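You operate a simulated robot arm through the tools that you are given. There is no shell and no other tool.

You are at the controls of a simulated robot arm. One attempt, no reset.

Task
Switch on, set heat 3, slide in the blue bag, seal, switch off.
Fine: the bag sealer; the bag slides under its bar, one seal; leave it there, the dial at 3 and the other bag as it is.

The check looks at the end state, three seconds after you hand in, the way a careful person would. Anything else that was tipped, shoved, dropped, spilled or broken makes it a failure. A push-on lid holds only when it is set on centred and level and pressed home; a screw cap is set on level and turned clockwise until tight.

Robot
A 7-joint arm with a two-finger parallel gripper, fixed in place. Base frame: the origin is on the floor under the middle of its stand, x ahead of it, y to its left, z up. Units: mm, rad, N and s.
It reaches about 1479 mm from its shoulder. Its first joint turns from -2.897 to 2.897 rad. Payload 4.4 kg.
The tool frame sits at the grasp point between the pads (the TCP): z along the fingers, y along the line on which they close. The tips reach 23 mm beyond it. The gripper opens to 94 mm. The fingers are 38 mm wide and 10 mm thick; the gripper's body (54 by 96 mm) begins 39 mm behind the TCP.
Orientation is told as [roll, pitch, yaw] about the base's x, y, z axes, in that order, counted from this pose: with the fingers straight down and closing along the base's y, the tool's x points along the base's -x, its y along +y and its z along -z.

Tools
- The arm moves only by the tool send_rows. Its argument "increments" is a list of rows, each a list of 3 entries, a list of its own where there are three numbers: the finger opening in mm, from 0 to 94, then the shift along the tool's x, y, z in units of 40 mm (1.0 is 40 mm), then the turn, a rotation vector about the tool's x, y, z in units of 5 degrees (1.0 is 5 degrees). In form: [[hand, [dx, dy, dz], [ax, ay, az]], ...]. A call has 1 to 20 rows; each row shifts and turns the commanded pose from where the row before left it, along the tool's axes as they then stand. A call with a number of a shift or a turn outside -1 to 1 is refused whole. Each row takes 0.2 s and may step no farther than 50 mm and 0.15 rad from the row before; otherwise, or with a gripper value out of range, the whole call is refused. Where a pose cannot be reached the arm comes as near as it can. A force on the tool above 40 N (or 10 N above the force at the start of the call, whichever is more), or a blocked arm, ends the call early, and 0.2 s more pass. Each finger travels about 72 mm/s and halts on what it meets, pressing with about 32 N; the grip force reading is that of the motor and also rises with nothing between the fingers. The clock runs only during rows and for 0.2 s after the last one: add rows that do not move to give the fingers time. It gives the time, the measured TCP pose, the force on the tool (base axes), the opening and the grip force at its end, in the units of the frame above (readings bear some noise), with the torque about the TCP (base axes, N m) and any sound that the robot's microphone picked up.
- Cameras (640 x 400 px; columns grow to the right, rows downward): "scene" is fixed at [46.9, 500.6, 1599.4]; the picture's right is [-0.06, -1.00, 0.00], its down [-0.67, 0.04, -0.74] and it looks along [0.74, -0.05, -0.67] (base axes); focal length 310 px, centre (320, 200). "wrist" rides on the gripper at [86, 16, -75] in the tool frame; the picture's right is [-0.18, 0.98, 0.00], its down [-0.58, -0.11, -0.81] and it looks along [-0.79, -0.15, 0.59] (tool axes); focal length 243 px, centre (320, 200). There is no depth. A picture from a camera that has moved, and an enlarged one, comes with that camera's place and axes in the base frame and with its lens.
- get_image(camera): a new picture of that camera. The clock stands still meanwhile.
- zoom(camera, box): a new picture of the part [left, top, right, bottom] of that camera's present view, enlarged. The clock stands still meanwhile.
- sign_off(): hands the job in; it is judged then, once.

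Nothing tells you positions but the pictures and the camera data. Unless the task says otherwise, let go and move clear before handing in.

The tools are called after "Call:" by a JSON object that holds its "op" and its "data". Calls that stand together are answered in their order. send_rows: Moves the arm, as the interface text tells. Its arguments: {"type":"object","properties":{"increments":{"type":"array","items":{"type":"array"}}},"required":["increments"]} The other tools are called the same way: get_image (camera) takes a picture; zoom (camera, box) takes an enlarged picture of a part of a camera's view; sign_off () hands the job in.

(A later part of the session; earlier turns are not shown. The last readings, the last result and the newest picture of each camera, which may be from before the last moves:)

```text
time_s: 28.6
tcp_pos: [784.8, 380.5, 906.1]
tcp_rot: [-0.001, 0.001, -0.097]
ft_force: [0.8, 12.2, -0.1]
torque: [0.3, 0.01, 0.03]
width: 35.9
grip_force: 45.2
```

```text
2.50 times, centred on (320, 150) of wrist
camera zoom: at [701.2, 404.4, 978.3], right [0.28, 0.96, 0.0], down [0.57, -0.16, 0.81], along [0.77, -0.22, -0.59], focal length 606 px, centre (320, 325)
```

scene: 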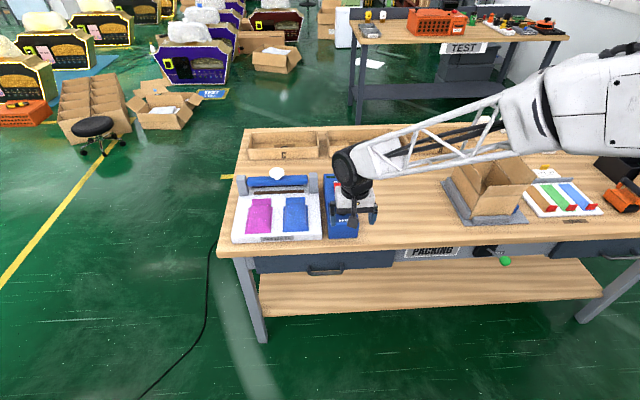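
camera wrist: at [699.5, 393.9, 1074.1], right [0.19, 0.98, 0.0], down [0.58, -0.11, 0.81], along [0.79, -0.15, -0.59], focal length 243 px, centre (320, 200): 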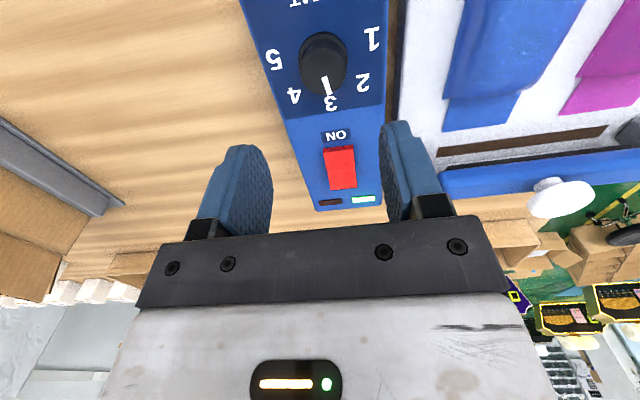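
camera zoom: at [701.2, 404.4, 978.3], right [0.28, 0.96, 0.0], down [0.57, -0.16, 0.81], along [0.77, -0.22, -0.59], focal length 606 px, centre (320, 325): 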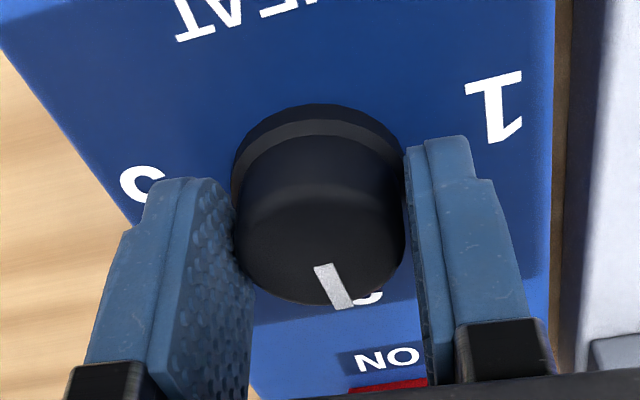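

The knob turned with the hand by 5.5°. I'll release, rise and check.

Call:
{"op": "send_rows", "data": {"increments": [[45, [0, 0, 0], [0, 0, 0]], [60, [0, 0, 0], [0, 0, 0]], [60, [0, 0, -0.5], [0, 0, 0]], [60, [0, 0, -0.9], [0, 0, 0]], [60, [0.1, 0, -0.9], [0, 0, -0.6]], [60, [0.3, 0, 0], [0, 0, -0.5]], [94, [0, 0, 0], [0, 0, 0]], [94, [0, 0, 0], [0, 0, 0]]]}}

Call:
{"op": "zoom", "data": {"camera": "wrist", "box": [260, 20, 400, 140]}}

Call:
{"op": "zoom", "data": {"camera": "scene", "box": [326, 195, 366, 225]}}

```text
time_s: 30.4
tcp_pos: [767.8, 378.7, 996.8]
tcp_rot: [-0.001, 0.002, 0.0]
ft_force: [-0.2, -0.6, -1.0]
torque: [-0.02, 0.02, 0.0]
width: 94.2
grip_force: 0.1
```

```text
3.33 times, centred on (330, 80) of wrist
camera zoom: at [682.7, 395.5, 1070.0], right [0.18, 0.98, 0.0], down [0.58, -0.11, 0.81], along [0.79, -0.15, -0.59], focal length 809 px, centre (287, 600)
```

zoom: 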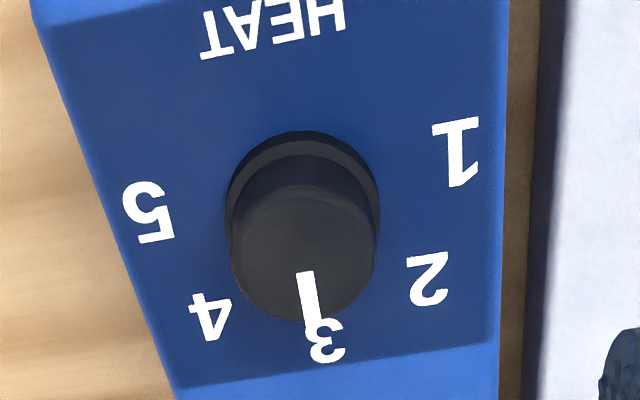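

```text
13.33 times, centred on (346, 210) of scene
camera zoom: at [46.9, 500.6, 1599.4], right [-0.06, -1.0, 0.0], down [-0.67, 0.04, -0.74], along [0.74, -0.05, -0.67], focal length 4138 px, centre (-27, 67)
```

zoom: 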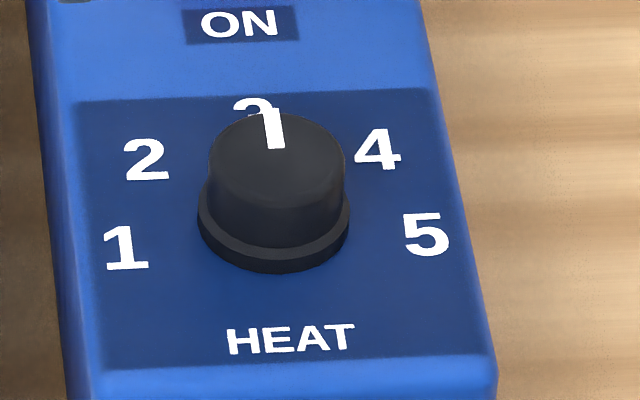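

The pointer is now squarely on 3. Next the sealer: I'll move back and left for a measured view of the tray, the blue bag and the bar.

Call:
{"op": "send_rows", "data": {"increments": [[94, [0.6, 0.5, -0.4], [0, 0, 0]], [94, [0.6, 0.5, -0.4], [0, 0, 0]], [94, [0.6, 0.5, -0.4], [0, 0, 0]], [94, [0.7, 0.6, -0.13], [0, 0, 0]], [94, [0.7, 0.68, 0], [0, 0, 0]], [94, [0, 0, 0], [0, 0, 0]]]}}

Call:
{"op": "get_image", "data": {"camera": "wrist"}}

Call:
{"op": "zoom", "data": {"camera": "wrist", "box": [220, 60, 430, 230]}}

Call:
{"op": "zoom", "data": {"camera": "scene", "box": [220, 160, 332, 245]}}

```text
time_s: 31.8
tcp_pos: [641.2, 491.4, 1050.2]
tcp_rot: [0.0, 0.003, 0.0]
ft_force: [0.0, -0.4, -0.1]
torque: [0.0, -0.01, 0.0]
width: 94.1
grip_force: 0.1
```

```text
taken
camera wrist: at [554.3, 507.4, 1124.3], right [0.18, 0.98, 0.0], down [0.58, -0.11, 0.81], along [0.79, -0.15, -0.59], focal length 243 px, centre (320, 200)
```

wrist: 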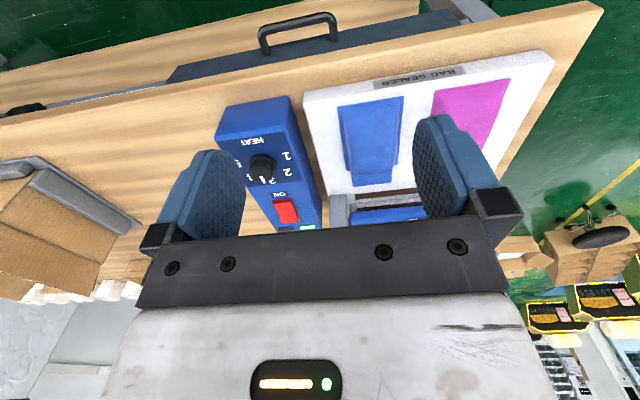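

```text
2.35 times, centred on (325, 145) of wrist
camera zoom: at [554.3, 507.4, 1124.3], right [0.18, 0.98, 0.0], down [0.58, -0.11, 0.81], along [0.79, -0.15, -0.59], focal length 571 px, centre (308, 329)
```

zoom: 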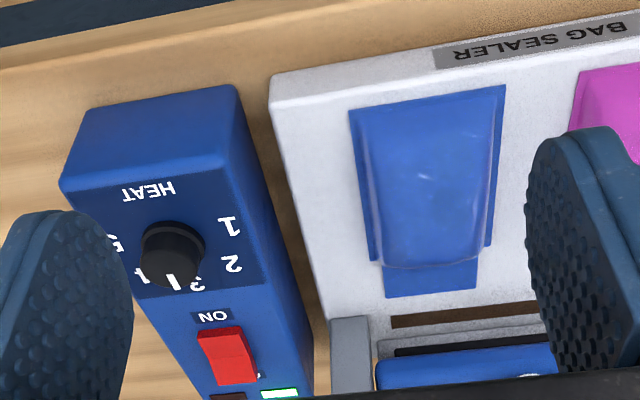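

```text
4.71 times, centred on (276, 202) of scene
camera zoom: at [46.9, 500.6, 1599.4], right [-0.06, -1.0, 0.0], down [-0.67, 0.04, -0.74], along [0.74, -0.05, -0.67], focal length 1460 px, centre (527, 188)
```

zoom: 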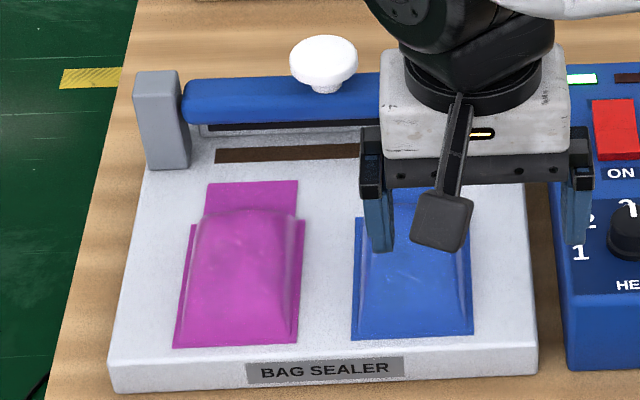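

The tray surface is around z ≈ 840, the blue bag spans x 735–907 (its flat mouth 868–907) centred at y ≈ 537, and the heating strip is at x 932–949. I'll study how the bar is mounted before touching it.

Call:
{"op": "zoom", "data": {"camera": "scene", "box": [230, 162, 278, 192]}}

Call:
{"op": "zoom", "data": {"camera": "wrist", "box": [320, 140, 440, 230]}}

```text
13.33 times, centred on (254, 177) of scene
camera zoom: at [46.9, 500.6, 1599.4], right [-0.06, -1.0, 0.0], down [-0.67, 0.04, -0.74], along [0.74, -0.05, -0.67], focal length 4138 px, centre (1200, 507)
```

zoom: 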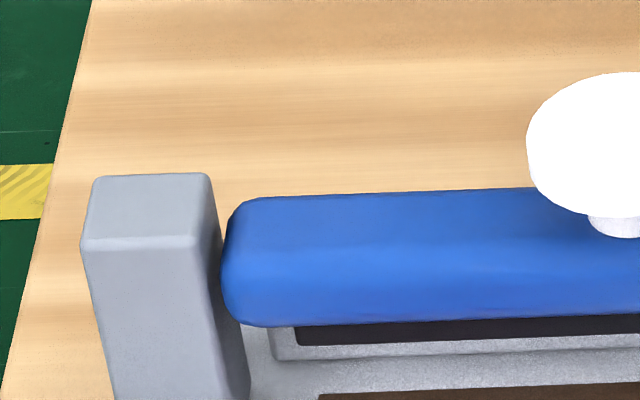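

```text
4.44 times, centred on (380, 185) of wrist
camera zoom: at [554.3, 507.4, 1124.3], right [0.18, 0.98, 0.0], down [0.58, -0.11, 0.81], along [0.79, -0.15, -0.59], focal length 1078 px, centre (53, 267)
```

zoom: 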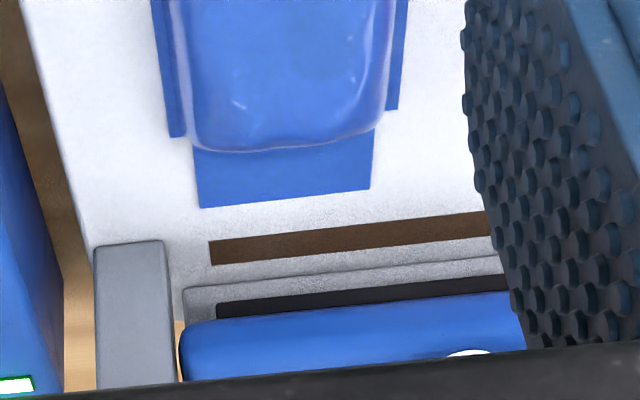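

The black-lined jaw seems tied to the bar rather than the tray, so I want a front view. I'll move in front of the bar, well above the bags, and tilt the hand so the camera looks nearly level at it.

Call:
{"op": "send_rows", "data": {"increments": [[94, [-0.7, 0.16, 0.5], [0, 0, 0]], [94, [-0.7, 0.16, 0.6], [0, 0, 0]], [94, [-0.8, 0.16, 0.6], [0, 0, 0]], [94, [-0.8, 0.16, 0.6], [0, 0, 0]], [94, [-0.7, 0.16, 0.6], [0, 0, 0]], [94, [0, 0, 0], [0, -1, 0]], [94, [0, 0, 0], [0, -1, 0]], [94, [0, 0, 0], [0, -1, 0]], [94, [0, 0, 0], [0, -1, 0]], [94, [0, 0, 0], [0, -1, 0]], [94, [0, 0, 0], [0, 0, 0]]]}}

Call:
{"op": "get_image", "data": {"camera": "wrist"}}

Call:
{"op": "zoom", "data": {"camera": "wrist", "box": [220, 100, 460, 250]}}

```text
time_s: 34.2
tcp_pos: [789.6, 523.7, 933.5]
tcp_rot: [-0.001, -0.436, 0.0]
ft_force: [0.0, 0.1, 0.8]
torque: [0.02, 0.01, 0.0]
width: 94.1
grip_force: 0.0
```

```text
taken
camera wrist: at [680.4, 540.5, 963.3], right [0.17, 0.98, 0.08], down [0.19, -0.11, 0.98], along [0.97, -0.15, -0.2], focal length 243 px, centre (320, 200)
```

wrist: 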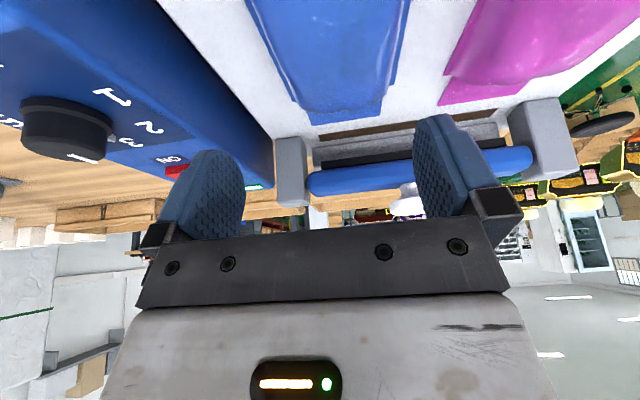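

```text
2.67 times, centred on (340, 175) of wrist
camera zoom: at [680.4, 540.5, 963.3], right [0.17, 0.98, 0.08], down [0.19, -0.11, 0.98], along [0.97, -0.15, -0.2], focal length 647 px, centre (267, 267)
```

zoom: 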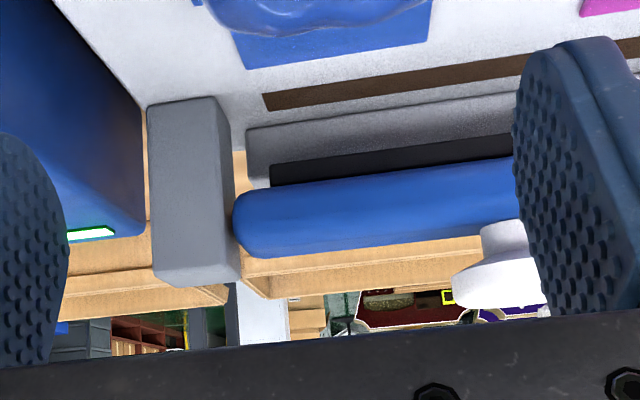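

The bar rides directly above the heating strip between the two posts, with a black pad at about z ≈ 866 and the knob on top, so it presses straight down. There is a small ledge behind the strip. I'll level the hand and look down on the blue bag to get its exact outline.

Call:
{"op": "send_rows", "data": {"increments": [[94, [0, 0, -0.3], [0, 1, 0]], [94, [0, 0, 0], [0, 1, 0]], [94, [0, 0, 0], [0, 1, 0]], [94, [0, 0, 0], [0, 1, 0]], [94, [0, 0, 0], [0, 1, 0]], [94, [0.2, 0.33, 0], [0, 0, 0]], [94, [0, 0, 0], [0, 0, 0]]]}}

Call:
{"op": "get_image", "data": {"camera": "wrist"}}

Call:
{"op": "zoom", "data": {"camera": "wrist", "box": [230, 0, 460, 230]}}

```text
time_s: 35.8
tcp_pos: [776.3, 536.2, 946.7]
tcp_rot: [0.002, 0.001, -0.001]
ft_force: [0.6, 0.3, -0.5]
torque: [0.0, -0.02, 0.02]
width: 94.0
grip_force: 0.1
```

```text
taken
camera wrist: at [691.3, 553.0, 1019.2], right [0.18, 0.98, 0.0], down [0.58, -0.11, 0.81], along [0.79, -0.15, -0.59], focal length 243 px, centre (320, 200)
```

wrist: 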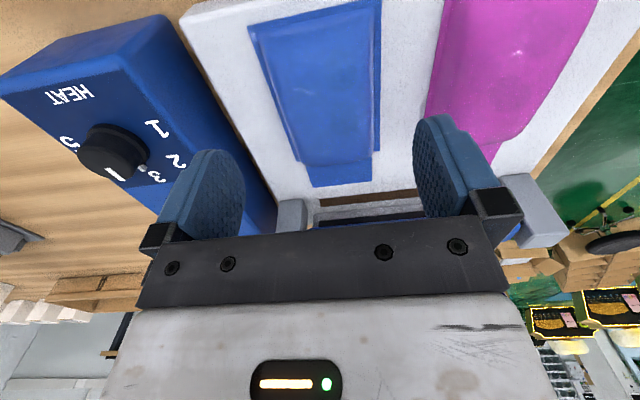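

```text
1.74 times, centred on (345, 115) of wrist
camera zoom: at [691.3, 553.0, 1019.2], right [0.18, 0.98, 0.0], down [0.58, -0.11, 0.81], along [0.79, -0.15, -0.59], focal length 422 px, centre (276, 348)
```

zoom: 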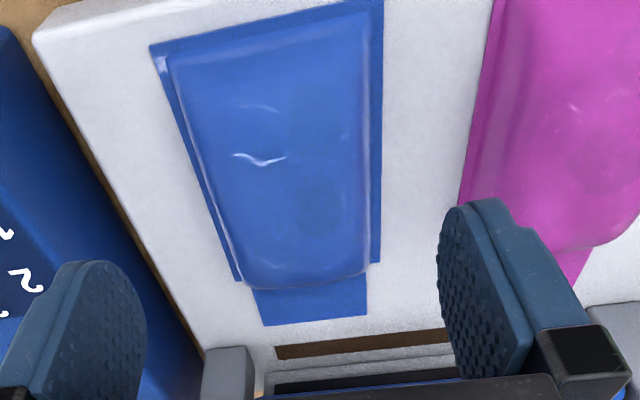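

The blue bag spans y 497–580.6 (centre 538.8), body x 742–872, mouth out to x 907.6. I'll straddle it with the fingers at about x 803 and come down partway to check clearance.

Call:
{"op": "send_rows", "data": {"increments": [[94, [-0.33, 0.035, 0.2], [0, 0, 0]], [94, [-0.33, 0.03, 0.4], [0, 0, 0]], [94, [0, 0, 0.5], [0, 0, 0]], [94, [0, 0, 0.3], [0, 0, 0]], [94, [0, 0, 0], [0, 0, 0]]]}}

Call:
{"op": "get_image", "data": {"camera": "wrist"}}

Call:
{"op": "zoom", "data": {"camera": "scene", "box": [230, 170, 342, 245]}}

```text
time_s: 37.0
tcp_pos: [803.8, 539.1, 890.5]
tcp_rot: [0.0, 0.002, 0.0]
ft_force: [0.1, 1.0, 0.8]
torque: [0.0, 0.03, 0.0]
width: 94.0
grip_force: 0.1
```

```text
taken
camera wrist: at [718.1, 555.9, 963.7], right [0.18, 0.98, 0.0], down [0.58, -0.11, 0.81], along [0.79, -0.15, -0.59], focal length 243 px, centre (320, 200)
```

wrist: 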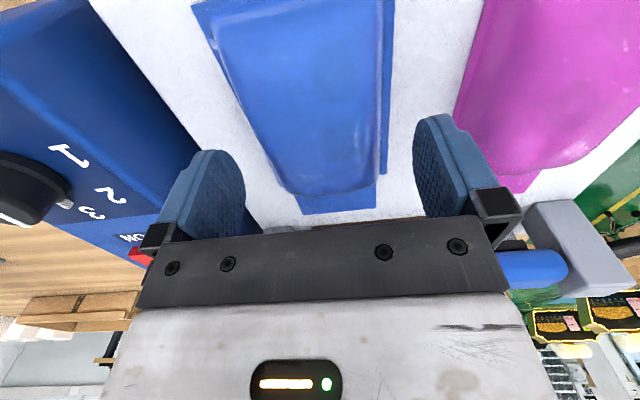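

```text
5.33 times, centred on (286, 208) of scene
camera zoom: at [46.9, 500.6, 1599.4], right [-0.06, -1.0, 0.0], down [-0.67, 0.04, -0.74], along [0.74, -0.05, -0.67], focal length 1655 px, centre (501, 160)
```

zoom: 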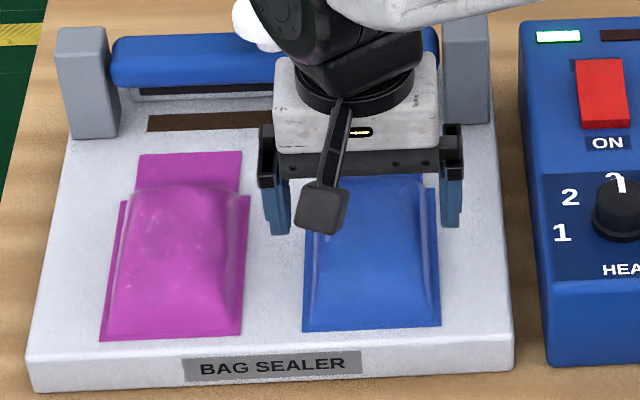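

The fingers straddle the bag centrally with clearance on both sides and no contact with the magenta bag. I'll descend until the tips are a few millimetres above the tray.

Call:
{"op": "send_rows", "data": {"increments": [[94, [0, 0, 0.25], [0, 0, 0]], [94, [0, 0, 0.2], [0, 0, 0]], [94, [0, 0, 0.1], [0, 0, 0]], [94, [0, 0, 0.05], [0, 0, 0]], [94, [0, 0, 0], [0, 0, 0]]]}}

Call:
{"op": "get_image", "data": {"camera": "wrist"}}

Call:
{"op": "zoom", "data": {"camera": "scene", "box": [262, 190, 326, 230]}}

```text
time_s: 38.2
tcp_pos: [803.8, 539.3, 864.7]
tcp_rot: [0.0, 0.001, 0.0]
ft_force: [0.1, 0.2, 1.3]
torque: [0.0, 0.04, -0.03]
width: 94.1
grip_force: 0.0
```

```text
taken
camera wrist: at [717.2, 556.4, 938.4], right [0.18, 0.98, 0.0], down [0.58, -0.11, 0.81], along [0.79, -0.15, -0.59], focal length 243 px, centre (320, 200)
```

wrist: 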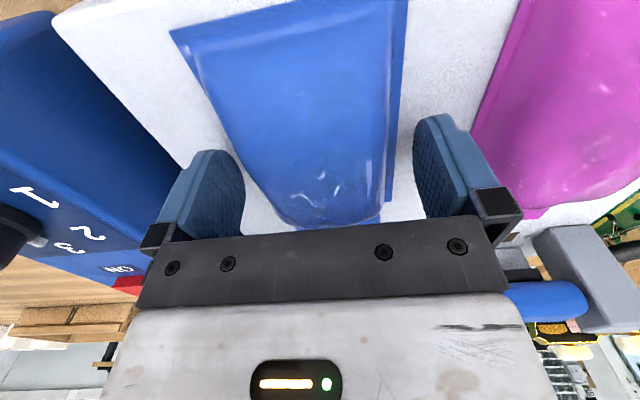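

```text
10.00 times, centred on (294, 210) of scene
camera zoom: at [46.9, 500.6, 1599.4], right [-0.06, -1.0, 0.0], down [-0.67, 0.04, -0.74], along [0.74, -0.05, -0.67], focal length 3103 px, centre (580, 100)
```

zoom: 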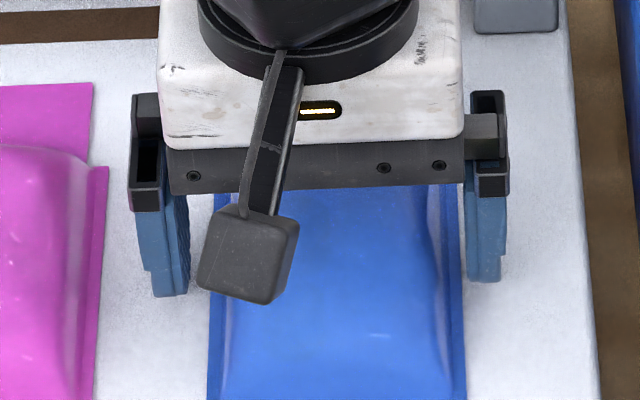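

Tips are just above the tray on both sides; the bag sits about 2–3 mm right of centre, so I'll shift slightly and close on it.

Call:
{"op": "send_rows", "data": {"increments": [[94, [0, -0.06, 0], [0, 0, 0]], [86, [0, 0, 0], [0, 0, 0]], [76, [0, 0, 0], [0, 0, 0]], [66, [0, 0, 0], [0, 0, 0]], [60, [0, 0, 0], [0, 0, 0]]]}}

Call:
{"op": "get_image", "data": {"camera": "wrist"}}

Call:
{"op": "zoom", "data": {"camera": "scene", "box": [262, 190, 326, 230]}}

```text
time_s: 39.4
tcp_pos: [804.2, 537.6, 865.1]
tcp_rot: [0.001, 0.002, 0.0]
ft_force: [0.6, -0.5, 0.7]
torque: [0.05, -0.04, -0.01]
width: 76.8
grip_force: 32.3
```

```text
taken
camera wrist: at [717.5, 553.8, 938.2], right [0.18, 0.98, 0.0], down [0.58, -0.11, 0.81], along [0.79, -0.15, -0.59], focal length 243 px, centre (320, 200)
```

wrist: 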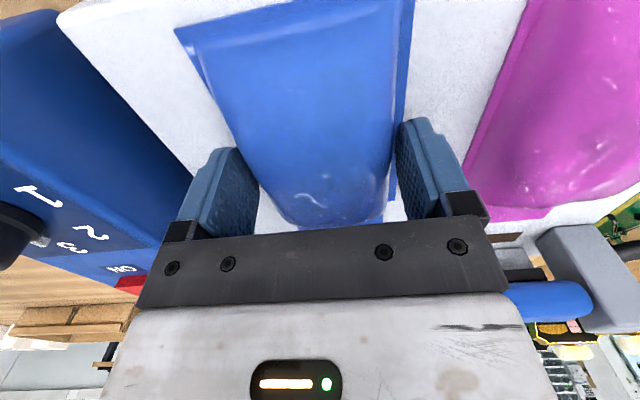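

```text
10.00 times, centred on (294, 210) of scene
camera zoom: at [46.9, 500.6, 1599.4], right [-0.06, -1.0, 0.0], down [-0.67, 0.04, -0.74], along [0.74, -0.05, -0.67], focal length 3103 px, centre (580, 100)
```

zoom: 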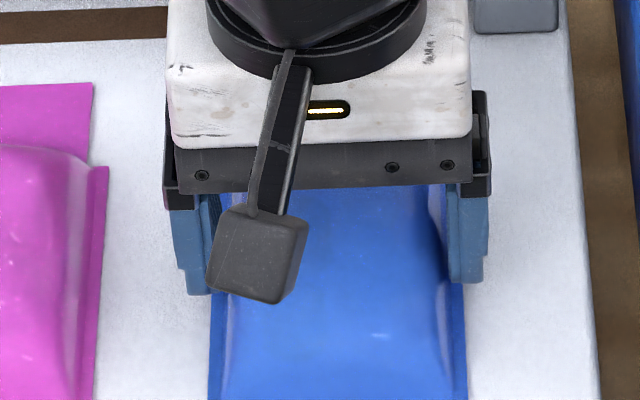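

The bag is gripped at 77 mm with negligible side force. I'll slide it forward in small steps, drifting a few millimetres left so its mouth stays within the strip.

Call:
{"op": "send_rows", "data": {"increments": [[60, [-0.1, 0.02, 0], [0, 0, 0]], [60, [-0.2, 0.03, 0], [0, 0, 0]], [60, [-0.2, 0.03, 0], [0, 0, 0]], [60, [-0.2, 0.03, 0], [0, 0, 0]], [60, [-0.1, 0.02, 0], [0, 0, 0]], [60, [0, 0, 0], [0, 0, 0]]]}}

Call:
{"op": "get_image", "data": {"camera": "wrist"}}

Call:
{"op": "zoom", "data": {"camera": "scene", "box": [230, 160, 342, 240]}}

```text
time_s: 40.8
tcp_pos: [835.8, 542.8, 864.8]
tcp_rot: [0.0, 0.002, -0.001]
ft_force: [-3.1, -0.3, 9.1]
torque: [0.22, 0.04, 0.1]
width: 76.6
grip_force: 31.7
```

```text
taken
camera wrist: at [749.5, 559.0, 938.2], right [0.18, 0.98, 0.0], down [0.58, -0.11, 0.81], along [0.79, -0.15, -0.59], focal length 243 px, centre (320, 200)
```

wrist: 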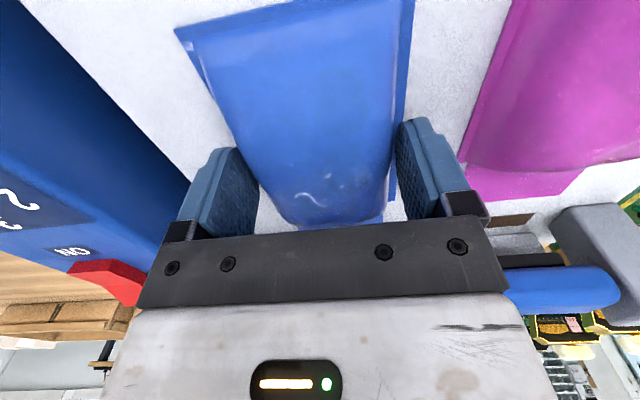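

```text
5.00 times, centred on (286, 200) of scene
camera zoom: at [46.9, 500.6, 1599.4], right [-0.06, -1.0, 0.0], down [-0.67, 0.04, -0.74], along [0.74, -0.05, -0.67], focal length 1552 px, centre (490, 200)
```

zoom: 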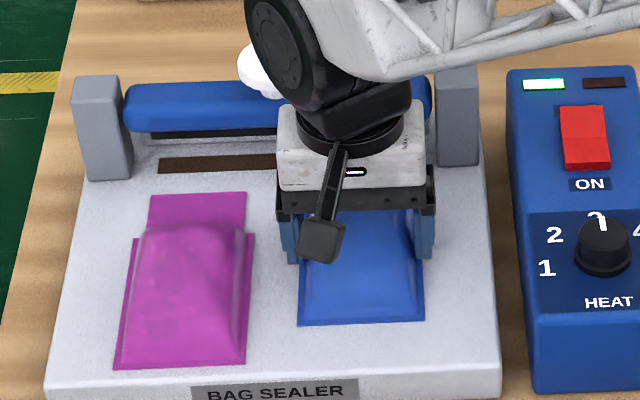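

The bag is moving with the hand, 32 mm so far, and clear of everything. Another 18 mm puts the strip across the middle of its mouth.

Call:
{"op": "send_rows", "data": {"increments": [[60, [-0.1, 0.01, 0], [0, 0, 0]], [60, [-0.15, 0.01, 0], [0, 0, 0]], [60, [-0.15, 0, 0], [0, 0, 0]], [60, [-0.05, 0, 0], [0, 0, 0]], [60, [0, 0, 0], [0, 0, 0]]]}}

Call:
{"op": "get_image", "data": {"camera": "wrist"}}

Call:
{"op": "zoom", "data": {"camera": "scene", "box": [230, 160, 342, 240]}}

```text
time_s: 42.0
tcp_pos: [853.4, 544.4, 864.8]
tcp_rot: [0.002, 0.0, 0.0]
ft_force: [-1.1, 2.7, 6.3]
torque: [0.04, 0.02, 0.02]
width: 76.9
grip_force: 32.3
```

```text
taken
camera wrist: at [767.3, 559.7, 938.2], right [0.18, 0.98, 0.0], down [0.58, -0.11, 0.81], along [0.79, -0.15, -0.59], focal length 243 px, centre (320, 200)
```

wrist: 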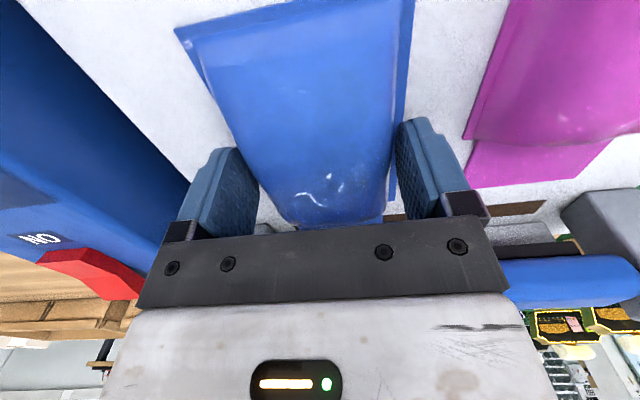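

```text
5.00 times, centred on (286, 200) of scene
camera zoom: at [46.9, 500.6, 1599.4], right [-0.06, -1.0, 0.0], down [-0.67, 0.04, -0.74], along [0.74, -0.05, -0.67], focal length 1552 px, centre (490, 200)
```

zoom: 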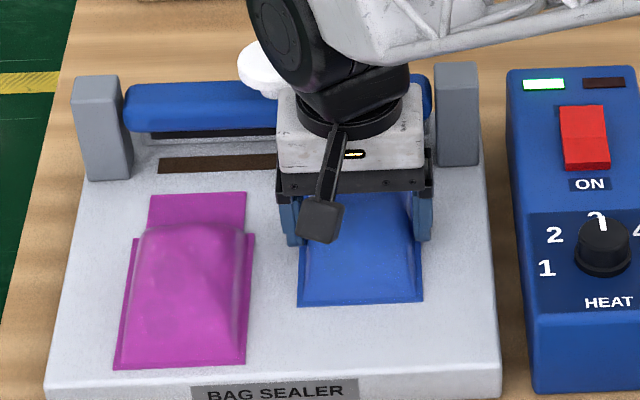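

The bag has moved about 49 mm forward. I'll open the fingers modestly, rise straight up, then back off to check its position under the bar.

Call:
{"op": "send_rows", "data": {"increments": [[80, [0, 0, 0], [0, 0, 0]], [88, [0, 0, 0], [0, 0, 0]], [90, [0, 0, 0], [0, 0, 0]], [90, [0, 0, -0.3], [0, 0, 0]], [90, [0, 0, -0.6], [0, 0, 0]], [90, [0.2, 0, -0.9], [0, 0, 0]], [90, [0.8, 0, -0.7], [0, 0, 0]], [90, [1, 0, -0.3], [0, 0, 0]], [90, [0.6, 0, 0], [0, 0, 0]], [94, [0, 0, 0], [0, 0, 0]]]}}

Call:
{"op": "get_image", "data": {"camera": "wrist"}}

Call:
{"op": "zoom", "data": {"camera": "wrist", "box": [230, 60, 460, 240]}}

Call:
{"op": "zoom", "data": {"camera": "scene", "box": [230, 160, 342, 240]}}

```text
time_s: 44.2
tcp_pos: [748.2, 543.5, 977.4]
tcp_rot: [-0.002, 0.003, -0.001]
ft_force: [1.1, -0.5, -0.6]
torque: [0.0, 0.0, 0.0]
width: 93.9
grip_force: 0.1
```

```text
taken
camera wrist: at [663.1, 560.1, 1050.6], right [0.18, 0.98, 0.0], down [0.58, -0.11, 0.81], along [0.79, -0.15, -0.59], focal length 243 px, centre (320, 200)
```

wrist: 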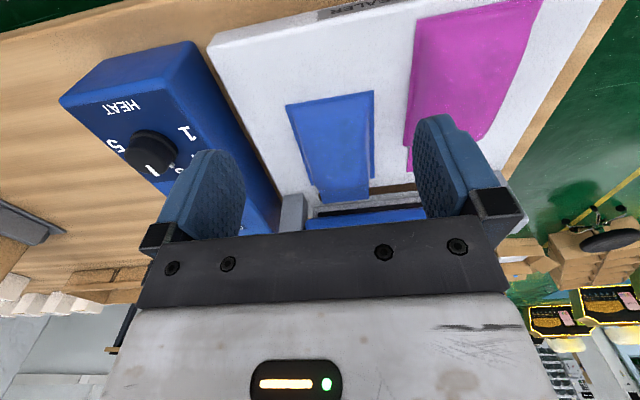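

```text
2.22 times, centred on (345, 150) of wrist
camera zoom: at [663.1, 560.1, 1050.6], right [0.18, 0.98, 0.0], down [0.58, -0.11, 0.81], along [0.79, -0.15, -0.59], focal length 539 px, centre (264, 311)
```

zoom: 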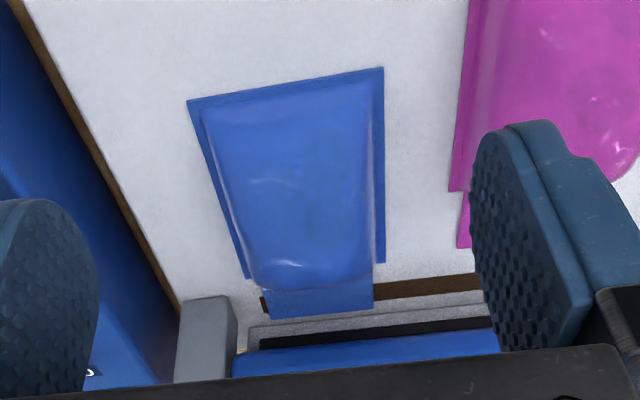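

```text
5.00 times, centred on (286, 200) of scene
camera zoom: at [46.9, 500.6, 1599.4], right [-0.06, -1.0, 0.0], down [-0.67, 0.04, -0.74], along [0.74, -0.05, -0.67], focal length 1552 px, centre (490, 200)
```

zoom: 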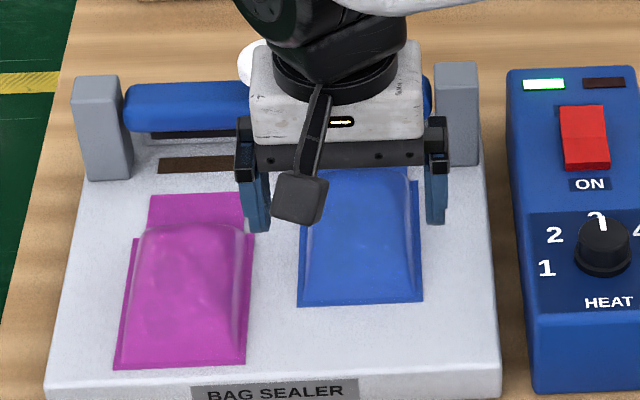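

The bag is straight and its mouth (to x ≈ 957.5, y 510–578) fully covers the strip, with the filled part stopping short of it. Next I'll close the fingers and go above the white knob at about (945, 600, top 933).

Call:
{"op": "send_rows", "data": {"increments": [[40, [0, 0, -0.4], [0, 0, 0]], [0, [-0.8, 0.235, 0], [0, 0, 0]], [0, [-0.82, 0.235, 0], [0, 0, 0]], [0, [-0.82, 0.235, 0], [0, 0, 0]], [0, [-0.82, 0.235, 0], [0, 0, 0]], [0, [-0.82, 0.235, 0], [0, 0, 0]], [0, [-0.82, 0.235, 0], [0, 0, 0]], [0, [0, 0, 0], [0, 0, 0]]]}}

Call:
{"op": "get_image", "data": {"camera": "wrist"}}

Call:
{"op": "zoom", "data": {"camera": "scene", "box": [220, 120, 332, 200]}}

```text
time_s: 46.0
tcp_pos: [945.4, 600.4, 992.5]
tcp_rot: [-0.001, 0.001, 0.0]
ft_force: [0.3, -0.6, -0.2]
torque: [-0.03, -0.01, 0.0]
width: 0.1
grip_force: 31.8
```

```text
taken
camera wrist: at [859.6, 616.0, 1066.4], right [0.18, 0.98, 0.0], down [0.58, -0.11, 0.81], along [0.79, -0.15, -0.59], focal length 243 px, centre (320, 200)
```

wrist: 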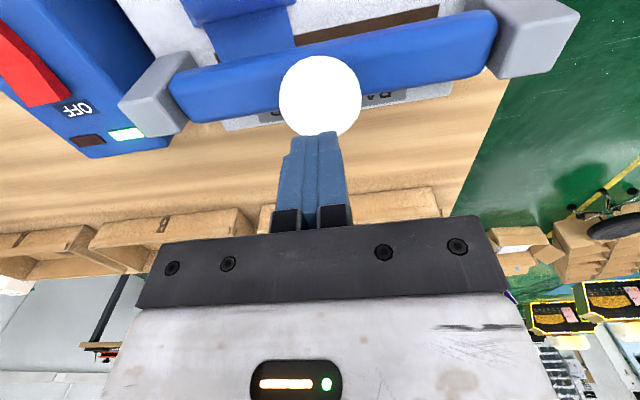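

```text
5.00 times, centred on (276, 160) of scene
camera zoom: at [46.9, 500.6, 1599.4], right [-0.06, -1.0, 0.0], down [-0.67, 0.04, -0.74], along [0.74, -0.05, -0.67], focal length 1552 px, centre (540, 400)
```

zoom: 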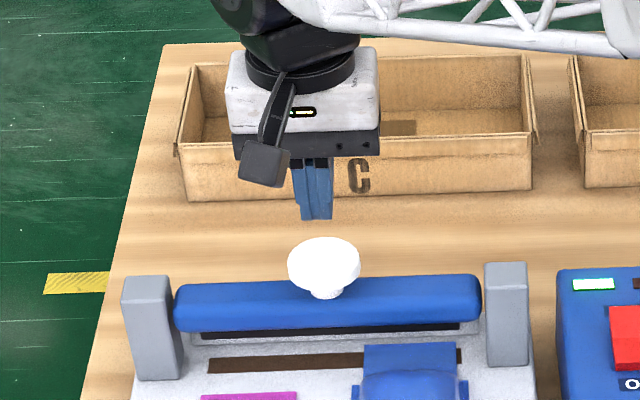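

From here the knob's centre is about (940, 600), top ≈ 934, right over the bar and strip. I'll centre over it and come down to just above its top.

Call:
{"op": "send_rows", "data": {"increments": [[0, [0.12, 0, 0.2], [0, 0, 0]], [0, [0, 0, 0.35], [0, 0, 0]], [0, [0, 0, 0.2], [0, 0, 0]], [0, [0, 0, 0], [0, 0, 0]]]}}

Call:
{"op": "get_image", "data": {"camera": "wrist"}}

Call:
{"op": "zoom", "data": {"camera": "scene", "box": [236, 140, 316, 200]}}

```text
time_s: 47.0
tcp_pos: [940.0, 599.2, 963.4]
tcp_rot: [0.0, 0.002, -0.001]
ft_force: [-0.8, 0.3, 0.2]
torque: [0.02, -0.02, 0.02]
width: 0.0
grip_force: 32.2
```

```text
taken
camera wrist: at [854.2, 616.2, 1036.3], right [0.18, 0.98, 0.0], down [0.58, -0.11, 0.81], along [0.79, -0.15, -0.59], focal length 243 px, centre (320, 200)
```

wrist: 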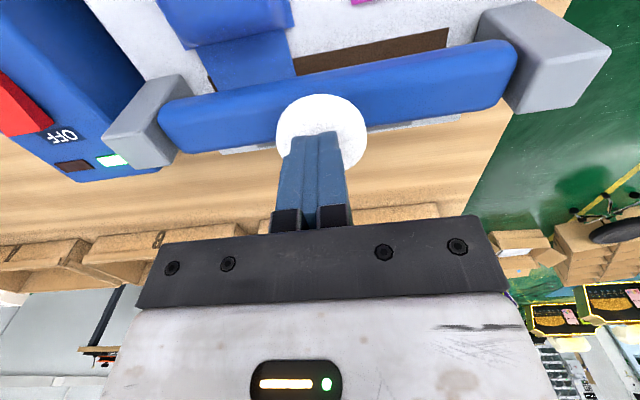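

```text
6.67 times, centred on (276, 170) of scene
camera zoom: at [46.9, 500.6, 1599.4], right [-0.06, -1.0, 0.0], down [-0.67, 0.04, -0.74], along [0.74, -0.05, -0.67], focal length 2069 px, centre (613, 400)
```

zoom: 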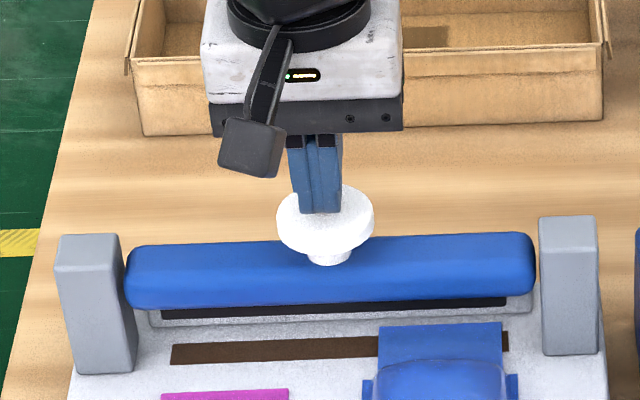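

The fingertips are just above the middle of the knob. I'll press down gently in small steps.

Call:
{"op": "send_rows", "data": {"increments": [[0, [0, 0, 0.1], [0, 0, 0]], [0, [0, 0, 0.1], [0, 0, 0]], [0, [0, 0, 0.1], [0, 0, 0]], [0, [0, 0, 0.1], [0, 0, 0]]]}}

Call:
{"op": "zoom", "data": {"camera": "scene", "box": [236, 140, 316, 200]}}

```text
time_s: 48.0
tcp_pos: [940.3, 598.0, 947.1]
tcp_rot: [0.0, 0.004, 0.0]
ft_force: [-0.9, 1.1, 1.4]
torque: [0.0, -0.01, -0.04]
width: 0.0
grip_force: 31.7
```

```text
6.67 times, centred on (276, 170) of scene
camera zoom: at [46.9, 500.6, 1599.4], right [-0.06, -1.0, 0.0], down [-0.67, 0.04, -0.74], along [0.74, -0.05, -0.67], focal length 2069 px, centre (613, 400)
```

zoom: 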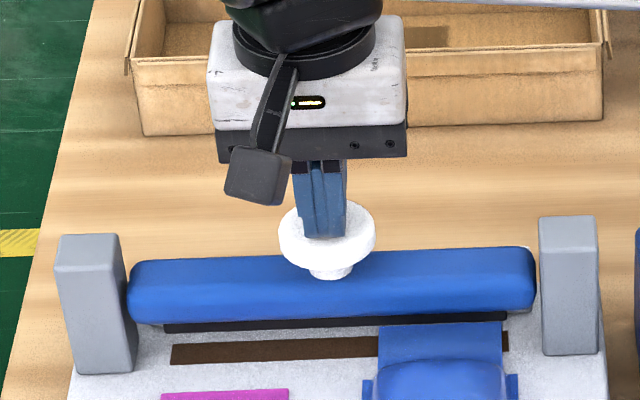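

The bar is coming down freely with the knob. I'll continue until it meets the strip.

Call:
{"op": "send_rows", "data": {"increments": [[0, [0, 0, 0.1], [0, 0, 0]], [0, [0, 0, 0.1], [0, 0, 0]], [0, [0, 0, 0.075], [0, 0, 0]], [0, [0, 0, 0.05], [0, 0, 0]]]}}

Call:
{"op": "zoom", "data": {"camera": "scene", "box": [236, 140, 316, 200]}}

Call:
{"op": "zoom", "data": {"camera": "scene", "box": [310, 165, 374, 205]}}

```text
time_s: 49.0
tcp_pos: [939.7, 599.2, 933.6]
tcp_rot: [0.0, 0.002, -0.001]
ft_force: [2.1, -0.3, 3.3]
torque: [-0.01, -0.05, 0.01]
width: 0.0
grip_force: 32.2
```

```text
6.67 times, centred on (276, 170) of scene
camera zoom: at [46.9, 500.6, 1599.4], right [-0.06, -1.0, 0.0], down [-0.67, 0.04, -0.74], along [0.74, -0.05, -0.67], focal length 2069 px, centre (613, 400)
```

zoom: 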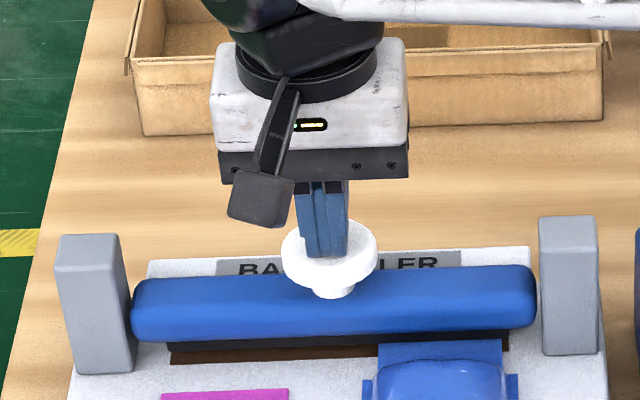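

```text
10.00 times, centred on (342, 185) of scene
camera zoom: at [46.9, 500.6, 1599.4], right [-0.06, -1.0, 0.0], down [-0.67, 0.04, -0.74], along [0.74, -0.05, -0.67], focal length 3103 px, centre (100, 350)
```

zoom: 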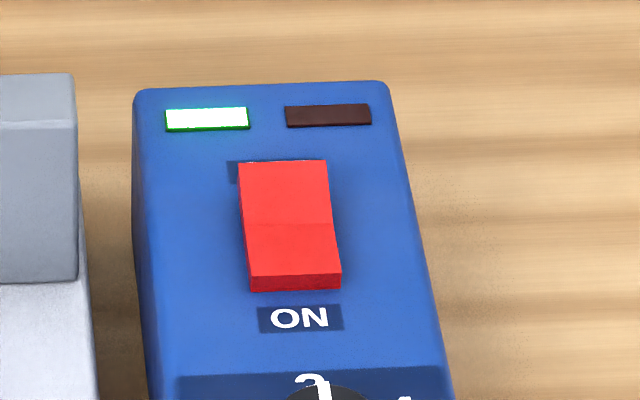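

The bar is almost on the strip, with little resistance. I'll press the last few millimetres and watch the lamps.

Call:
{"op": "send_rows", "data": {"increments": [[0, [0, 0, 0.05], [0, 0, 0]], [0, [0, 0, 0.05], [0, 0, 0]], [0, [0, 0, 0.04], [0, 0, 0]]]}}

Call:
{"op": "zoom", "data": {"camera": "scene", "box": [236, 140, 376, 220]}}

```text
time_s: 49.8
tcp_pos: [940.2, 599.6, 927.4]
tcp_rot: [0.0, 0.003, 0.0]
ft_force: [1.3, -0.8, 2.9]
torque: [-0.02, -0.01, 0.08]
width: 0.0
grip_force: 31.5
```

```text
4.57 times, centred on (306, 180) of scene
camera zoom: at [46.9, 500.6, 1599.4], right [-0.06, -1.0, 0.0], down [-0.67, 0.04, -0.74], along [0.74, -0.05, -0.67], focal length 1419 px, centre (384, 291)
```

zoom: 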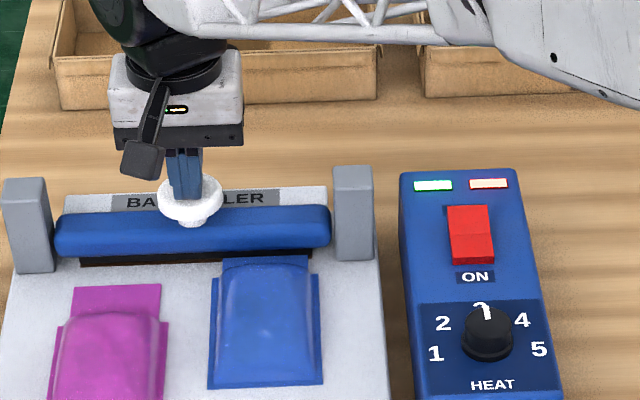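

The red lamp has come on, so it is sealing now. I'll press a touch firmer and hold, watching the lamp.

Call:
{"op": "send_rows", "data": {"increments": [[0, [0, 0, 0.03], [0, 0, 0]], [0, [0, 0, 0.02], [0, 0, 0]], [0, [0, 0, 0], [0, 0, 0]]]}}

Call:
{"op": "zoom", "data": {"camera": "scene", "box": [236, 140, 376, 220]}}

```text
time_s: 50.6
tcp_pos: [940.7, 600.1, 927.6]
tcp_rot: [0.001, 0.001, 0.0]
ft_force: [-7.6, -3.9, 19.3]
torque: [-0.06, 0.11, -0.02]
width: 0.0
grip_force: 31.7
```

```text
4.57 times, centred on (306, 180) of scene
camera zoom: at [46.9, 500.6, 1599.4], right [-0.06, -1.0, 0.0], down [-0.67, 0.04, -0.74], along [0.74, -0.05, -0.67], focal length 1419 px, centre (384, 291)
```

zoom: 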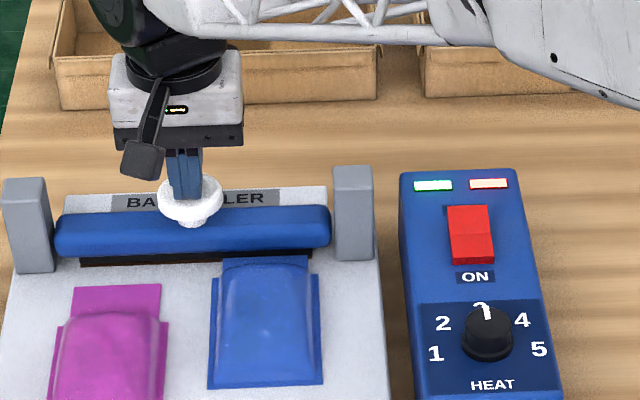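

The bar is fully down with about 19 N on it and the red lamp lit. I'll hold steady and keep checking the lamp.

Call:
{"op": "send_rows", "data": {"increments": [[0, [0, 0, 0], [0, 0, 0]], [0, [0, 0, 0], [0, 0, 0]]]}}

Call:
{"op": "zoom", "data": {"camera": "scene", "box": [316, 170, 376, 210]}}

```text
time_s: 51.2
tcp_pos: [941.1, 599.3, 928.4]
tcp_rot: [0.0, 0.0, 0.0]
ft_force: [-7.8, -2.1, 27.0]
torque: [-0.04, 0.05, 0.0]
width: 0.0
grip_force: 32.2
```

```text
10.00 times, centred on (346, 190) of scene
camera zoom: at [46.9, 500.6, 1599.4], right [-0.06, -1.0, 0.0], down [-0.67, 0.04, -0.74], along [0.74, -0.05, -0.67], focal length 3103 px, centre (60, 300)
```

zoom: 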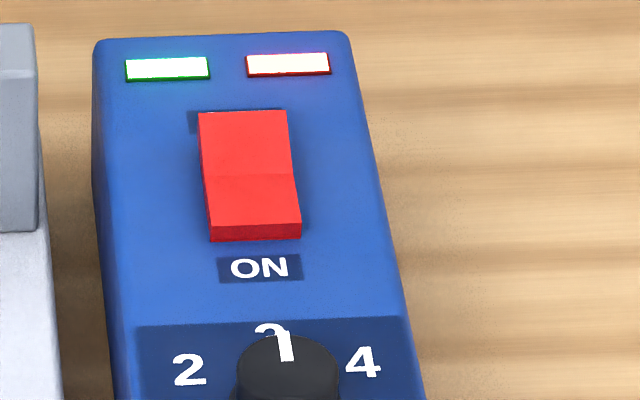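

Still lit; holding on.

Call:
{"op": "send_rows", "data": {"increments": [[0, [0, 0, 0], [0, 0, 0]], [0, [0, 0, 0], [0, 0, 0]]]}}

Call:
{"op": "zoom", "data": {"camera": "scene", "box": [236, 160, 376, 240]}}

```text
time_s: 51.8
tcp_pos: [939.4, 600.3, 927.4]
tcp_rot: [-0.001, 0.0, 0.0]
ft_force: [-5.3, 1.3, 31.7]
torque: [0.01, -0.04, -0.02]
width: 0.0
grip_force: 32.1
```

```text
4.57 times, centred on (306, 200) of scene
camera zoom: at [46.9, 500.6, 1599.4], right [-0.06, -1.0, 0.0], down [-0.67, 0.04, -0.74], along [0.74, -0.05, -0.67], focal length 1419 px, centre (384, 200)
```

zoom: 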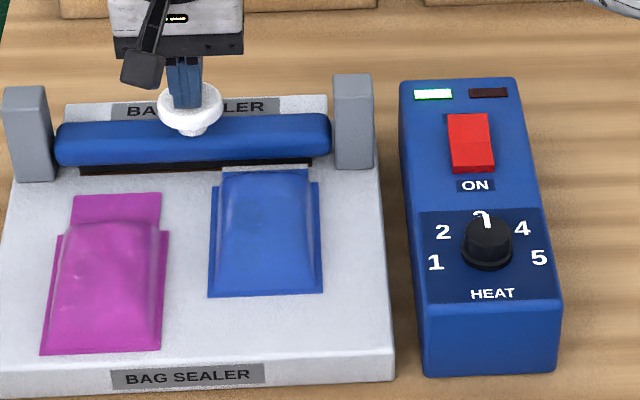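

The red lamp has gone off and a pale seal line shows across the bag's mouth, so the seal is done. I'll ease off upwards and let the bar rise.

Call:
{"op": "send_rows", "data": {"increments": [[0, [0, 0, -0.15], [0, 0, 0]], [0, [0, 0, -0.2], [0, 0, 0]], [0, [0, 0, -0.3], [0, 0, 0]], [0, [0, 0, -0.4], [0, 0, 0]], [0, [0, 0, -0.6], [0, 0, 0]], [0, [0, 0, -0.6], [0, 0, 0]], [0, [0, 0, 0], [0, 0, 0]]]}}

Call:
{"op": "zoom", "data": {"camera": "scene", "box": [220, 150, 376, 240]}}

Call:
{"op": "get_image", "data": {"camera": "wrist"}}

```text
time_s: 53.4
tcp_pos: [941.2, 598.7, 1015.6]
tcp_rot: [0.002, 0.0, -0.001]
ft_force: [0.7, 0.1, -0.5]
torque: [0.0, -0.04, -0.02]
width: 0.0
grip_force: 32.4
```

```text
4.10 times, centred on (298, 195) of scene
camera zoom: at [46.9, 500.6, 1599.4], right [-0.06, -1.0, 0.0], down [-0.67, 0.04, -0.74], along [0.74, -0.05, -0.67], focal length 1273 px, centre (410, 220)
```

zoom: 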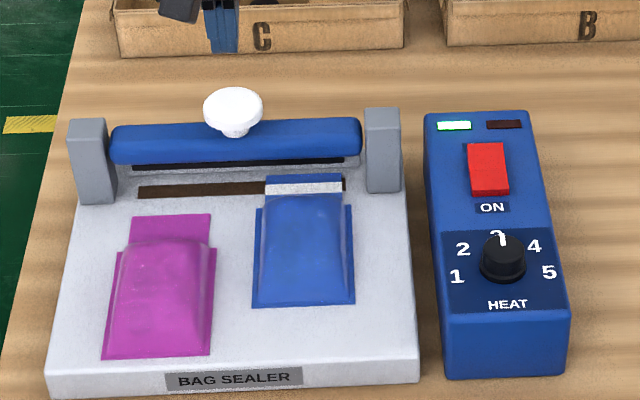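

```text
taken
camera wrist: at [855.5, 615.5, 1089.2], right [0.18, 0.98, 0.0], down [0.58, -0.11, 0.81], along [0.79, -0.15, -0.59], focal length 243 px, centre (320, 200)
```

wrist: 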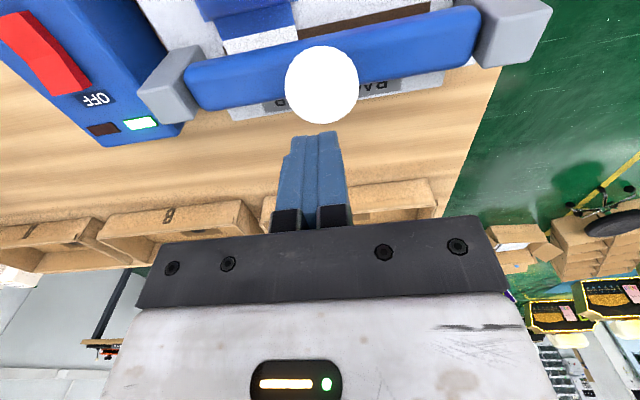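

The bar has risen and a clean seal runs across the blue bag's mouth, with the magenta bag untouched. Now I'll go over to the rocker's far (OFF) end to switch off.

Call:
{"op": "send_rows", "data": {"increments": [[0, [0, -0.9, 0], [0, 0, 0]], [0, [0, -0.95, 0], [0, 0, 0]], [0, [0.1, -0.95, 0], [0, 0, 0]], [0, [0.1, -0.95, 0], [0, 0, 0]], [0, [0.1, -0.9, 0], [0, 0, 0]], [0, [0.12, -0.82, 0.3], [0, 0, 0]], [0, [0, 0, 0.8], [0, 0, 0]], [0, [0, 0, 0.7], [0, 0, 0]], [0, [0, 0, 0.5], [0, 0, 0]], [0, [0, 0, 0], [0, 0, 0]]]}}

Call:
{"op": "get_image", "data": {"camera": "wrist"}}

Call:
{"op": "zoom", "data": {"camera": "scene", "box": [300, 150, 396, 210]}}

```text
time_s: 55.6
tcp_pos: [924.8, 379.2, 923.0]
tcp_rot: [0.0, 0.001, 0.0]
ft_force: [1.3, -0.5, -0.1]
torque: [-0.04, -0.01, -0.02]
width: 0.3
grip_force: 32.1
```

```text
taken
camera wrist: at [838.5, 396.1, 996.4], right [0.18, 0.98, 0.0], down [0.58, -0.11, 0.81], along [0.79, -0.15, -0.59], focal length 243 px, centre (320, 200)
```

wrist: 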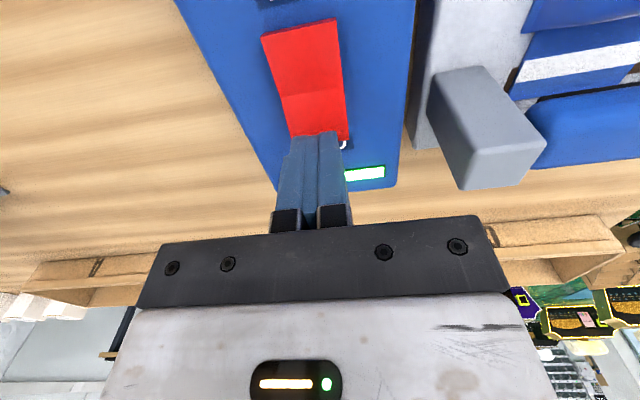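

```text
6.67 times, centred on (348, 180) of scene
camera zoom: at [46.9, 500.6, 1599.4], right [-0.06, -1.0, 0.0], down [-0.67, 0.04, -0.74], along [0.74, -0.05, -0.67], focal length 2069 px, centre (133, 333)
```

zoom: 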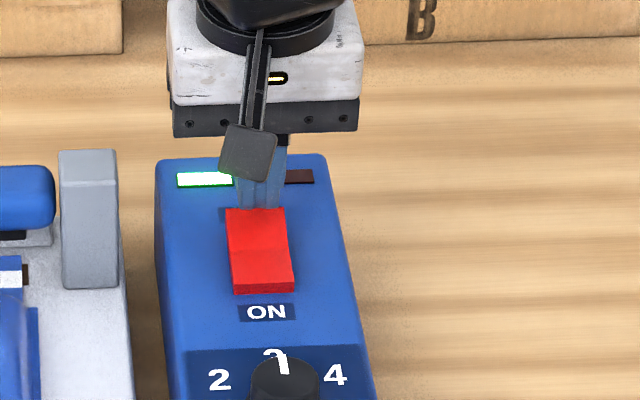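

The fingertips hang over the rocker's raised far end, about 10 mm above it. I'll press down gently.

Call:
{"op": "send_rows", "data": {"increments": [[0, [-0.04, 0.02, 0.15], [0, 0, 0]], [0, [0, 0, 0.08], [0, 0, 0]], [0, [0, 0, 0.05], [0, 0, 0]], [0, [0, 0, 0.05], [0, 0, 0]], [0, [0, 0, 0.05], [0, 0, 0]], [0, [0, 0, 0], [0, 0, 0]]]}}

Call:
{"op": "get_image", "data": {"camera": "wrist"}}

Call:
{"op": "zoom", "data": {"camera": "scene", "box": [300, 150, 396, 210]}}

```text
time_s: 57.0
tcp_pos: [924.8, 382.3, 909.5]
tcp_rot: [0.0, 0.001, 0.0]
ft_force: [-2.8, -0.9, 10.9]
torque: [0.01, 0.26, 0.01]
width: 0.0
grip_force: 32.1
```

```text
taken
camera wrist: at [838.6, 398.3, 983.7], right [0.18, 0.98, 0.0], down [0.58, -0.11, 0.81], along [0.79, -0.15, -0.59], focal length 243 px, centre (320, 200)
```

wrist: 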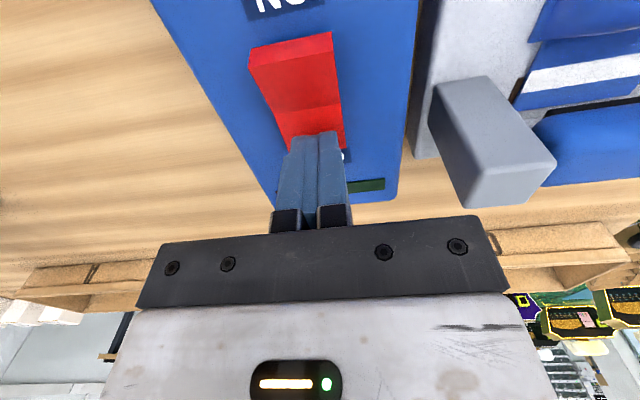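

```text
6.67 times, centred on (348, 180) of scene
camera zoom: at [46.9, 500.6, 1599.4], right [-0.06, -1.0, 0.0], down [-0.67, 0.04, -0.74], along [0.74, -0.05, -0.67], focal length 2069 px, centre (133, 333)
```

zoom: 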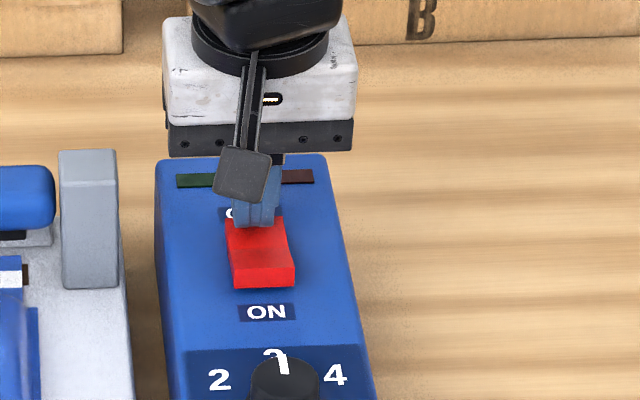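

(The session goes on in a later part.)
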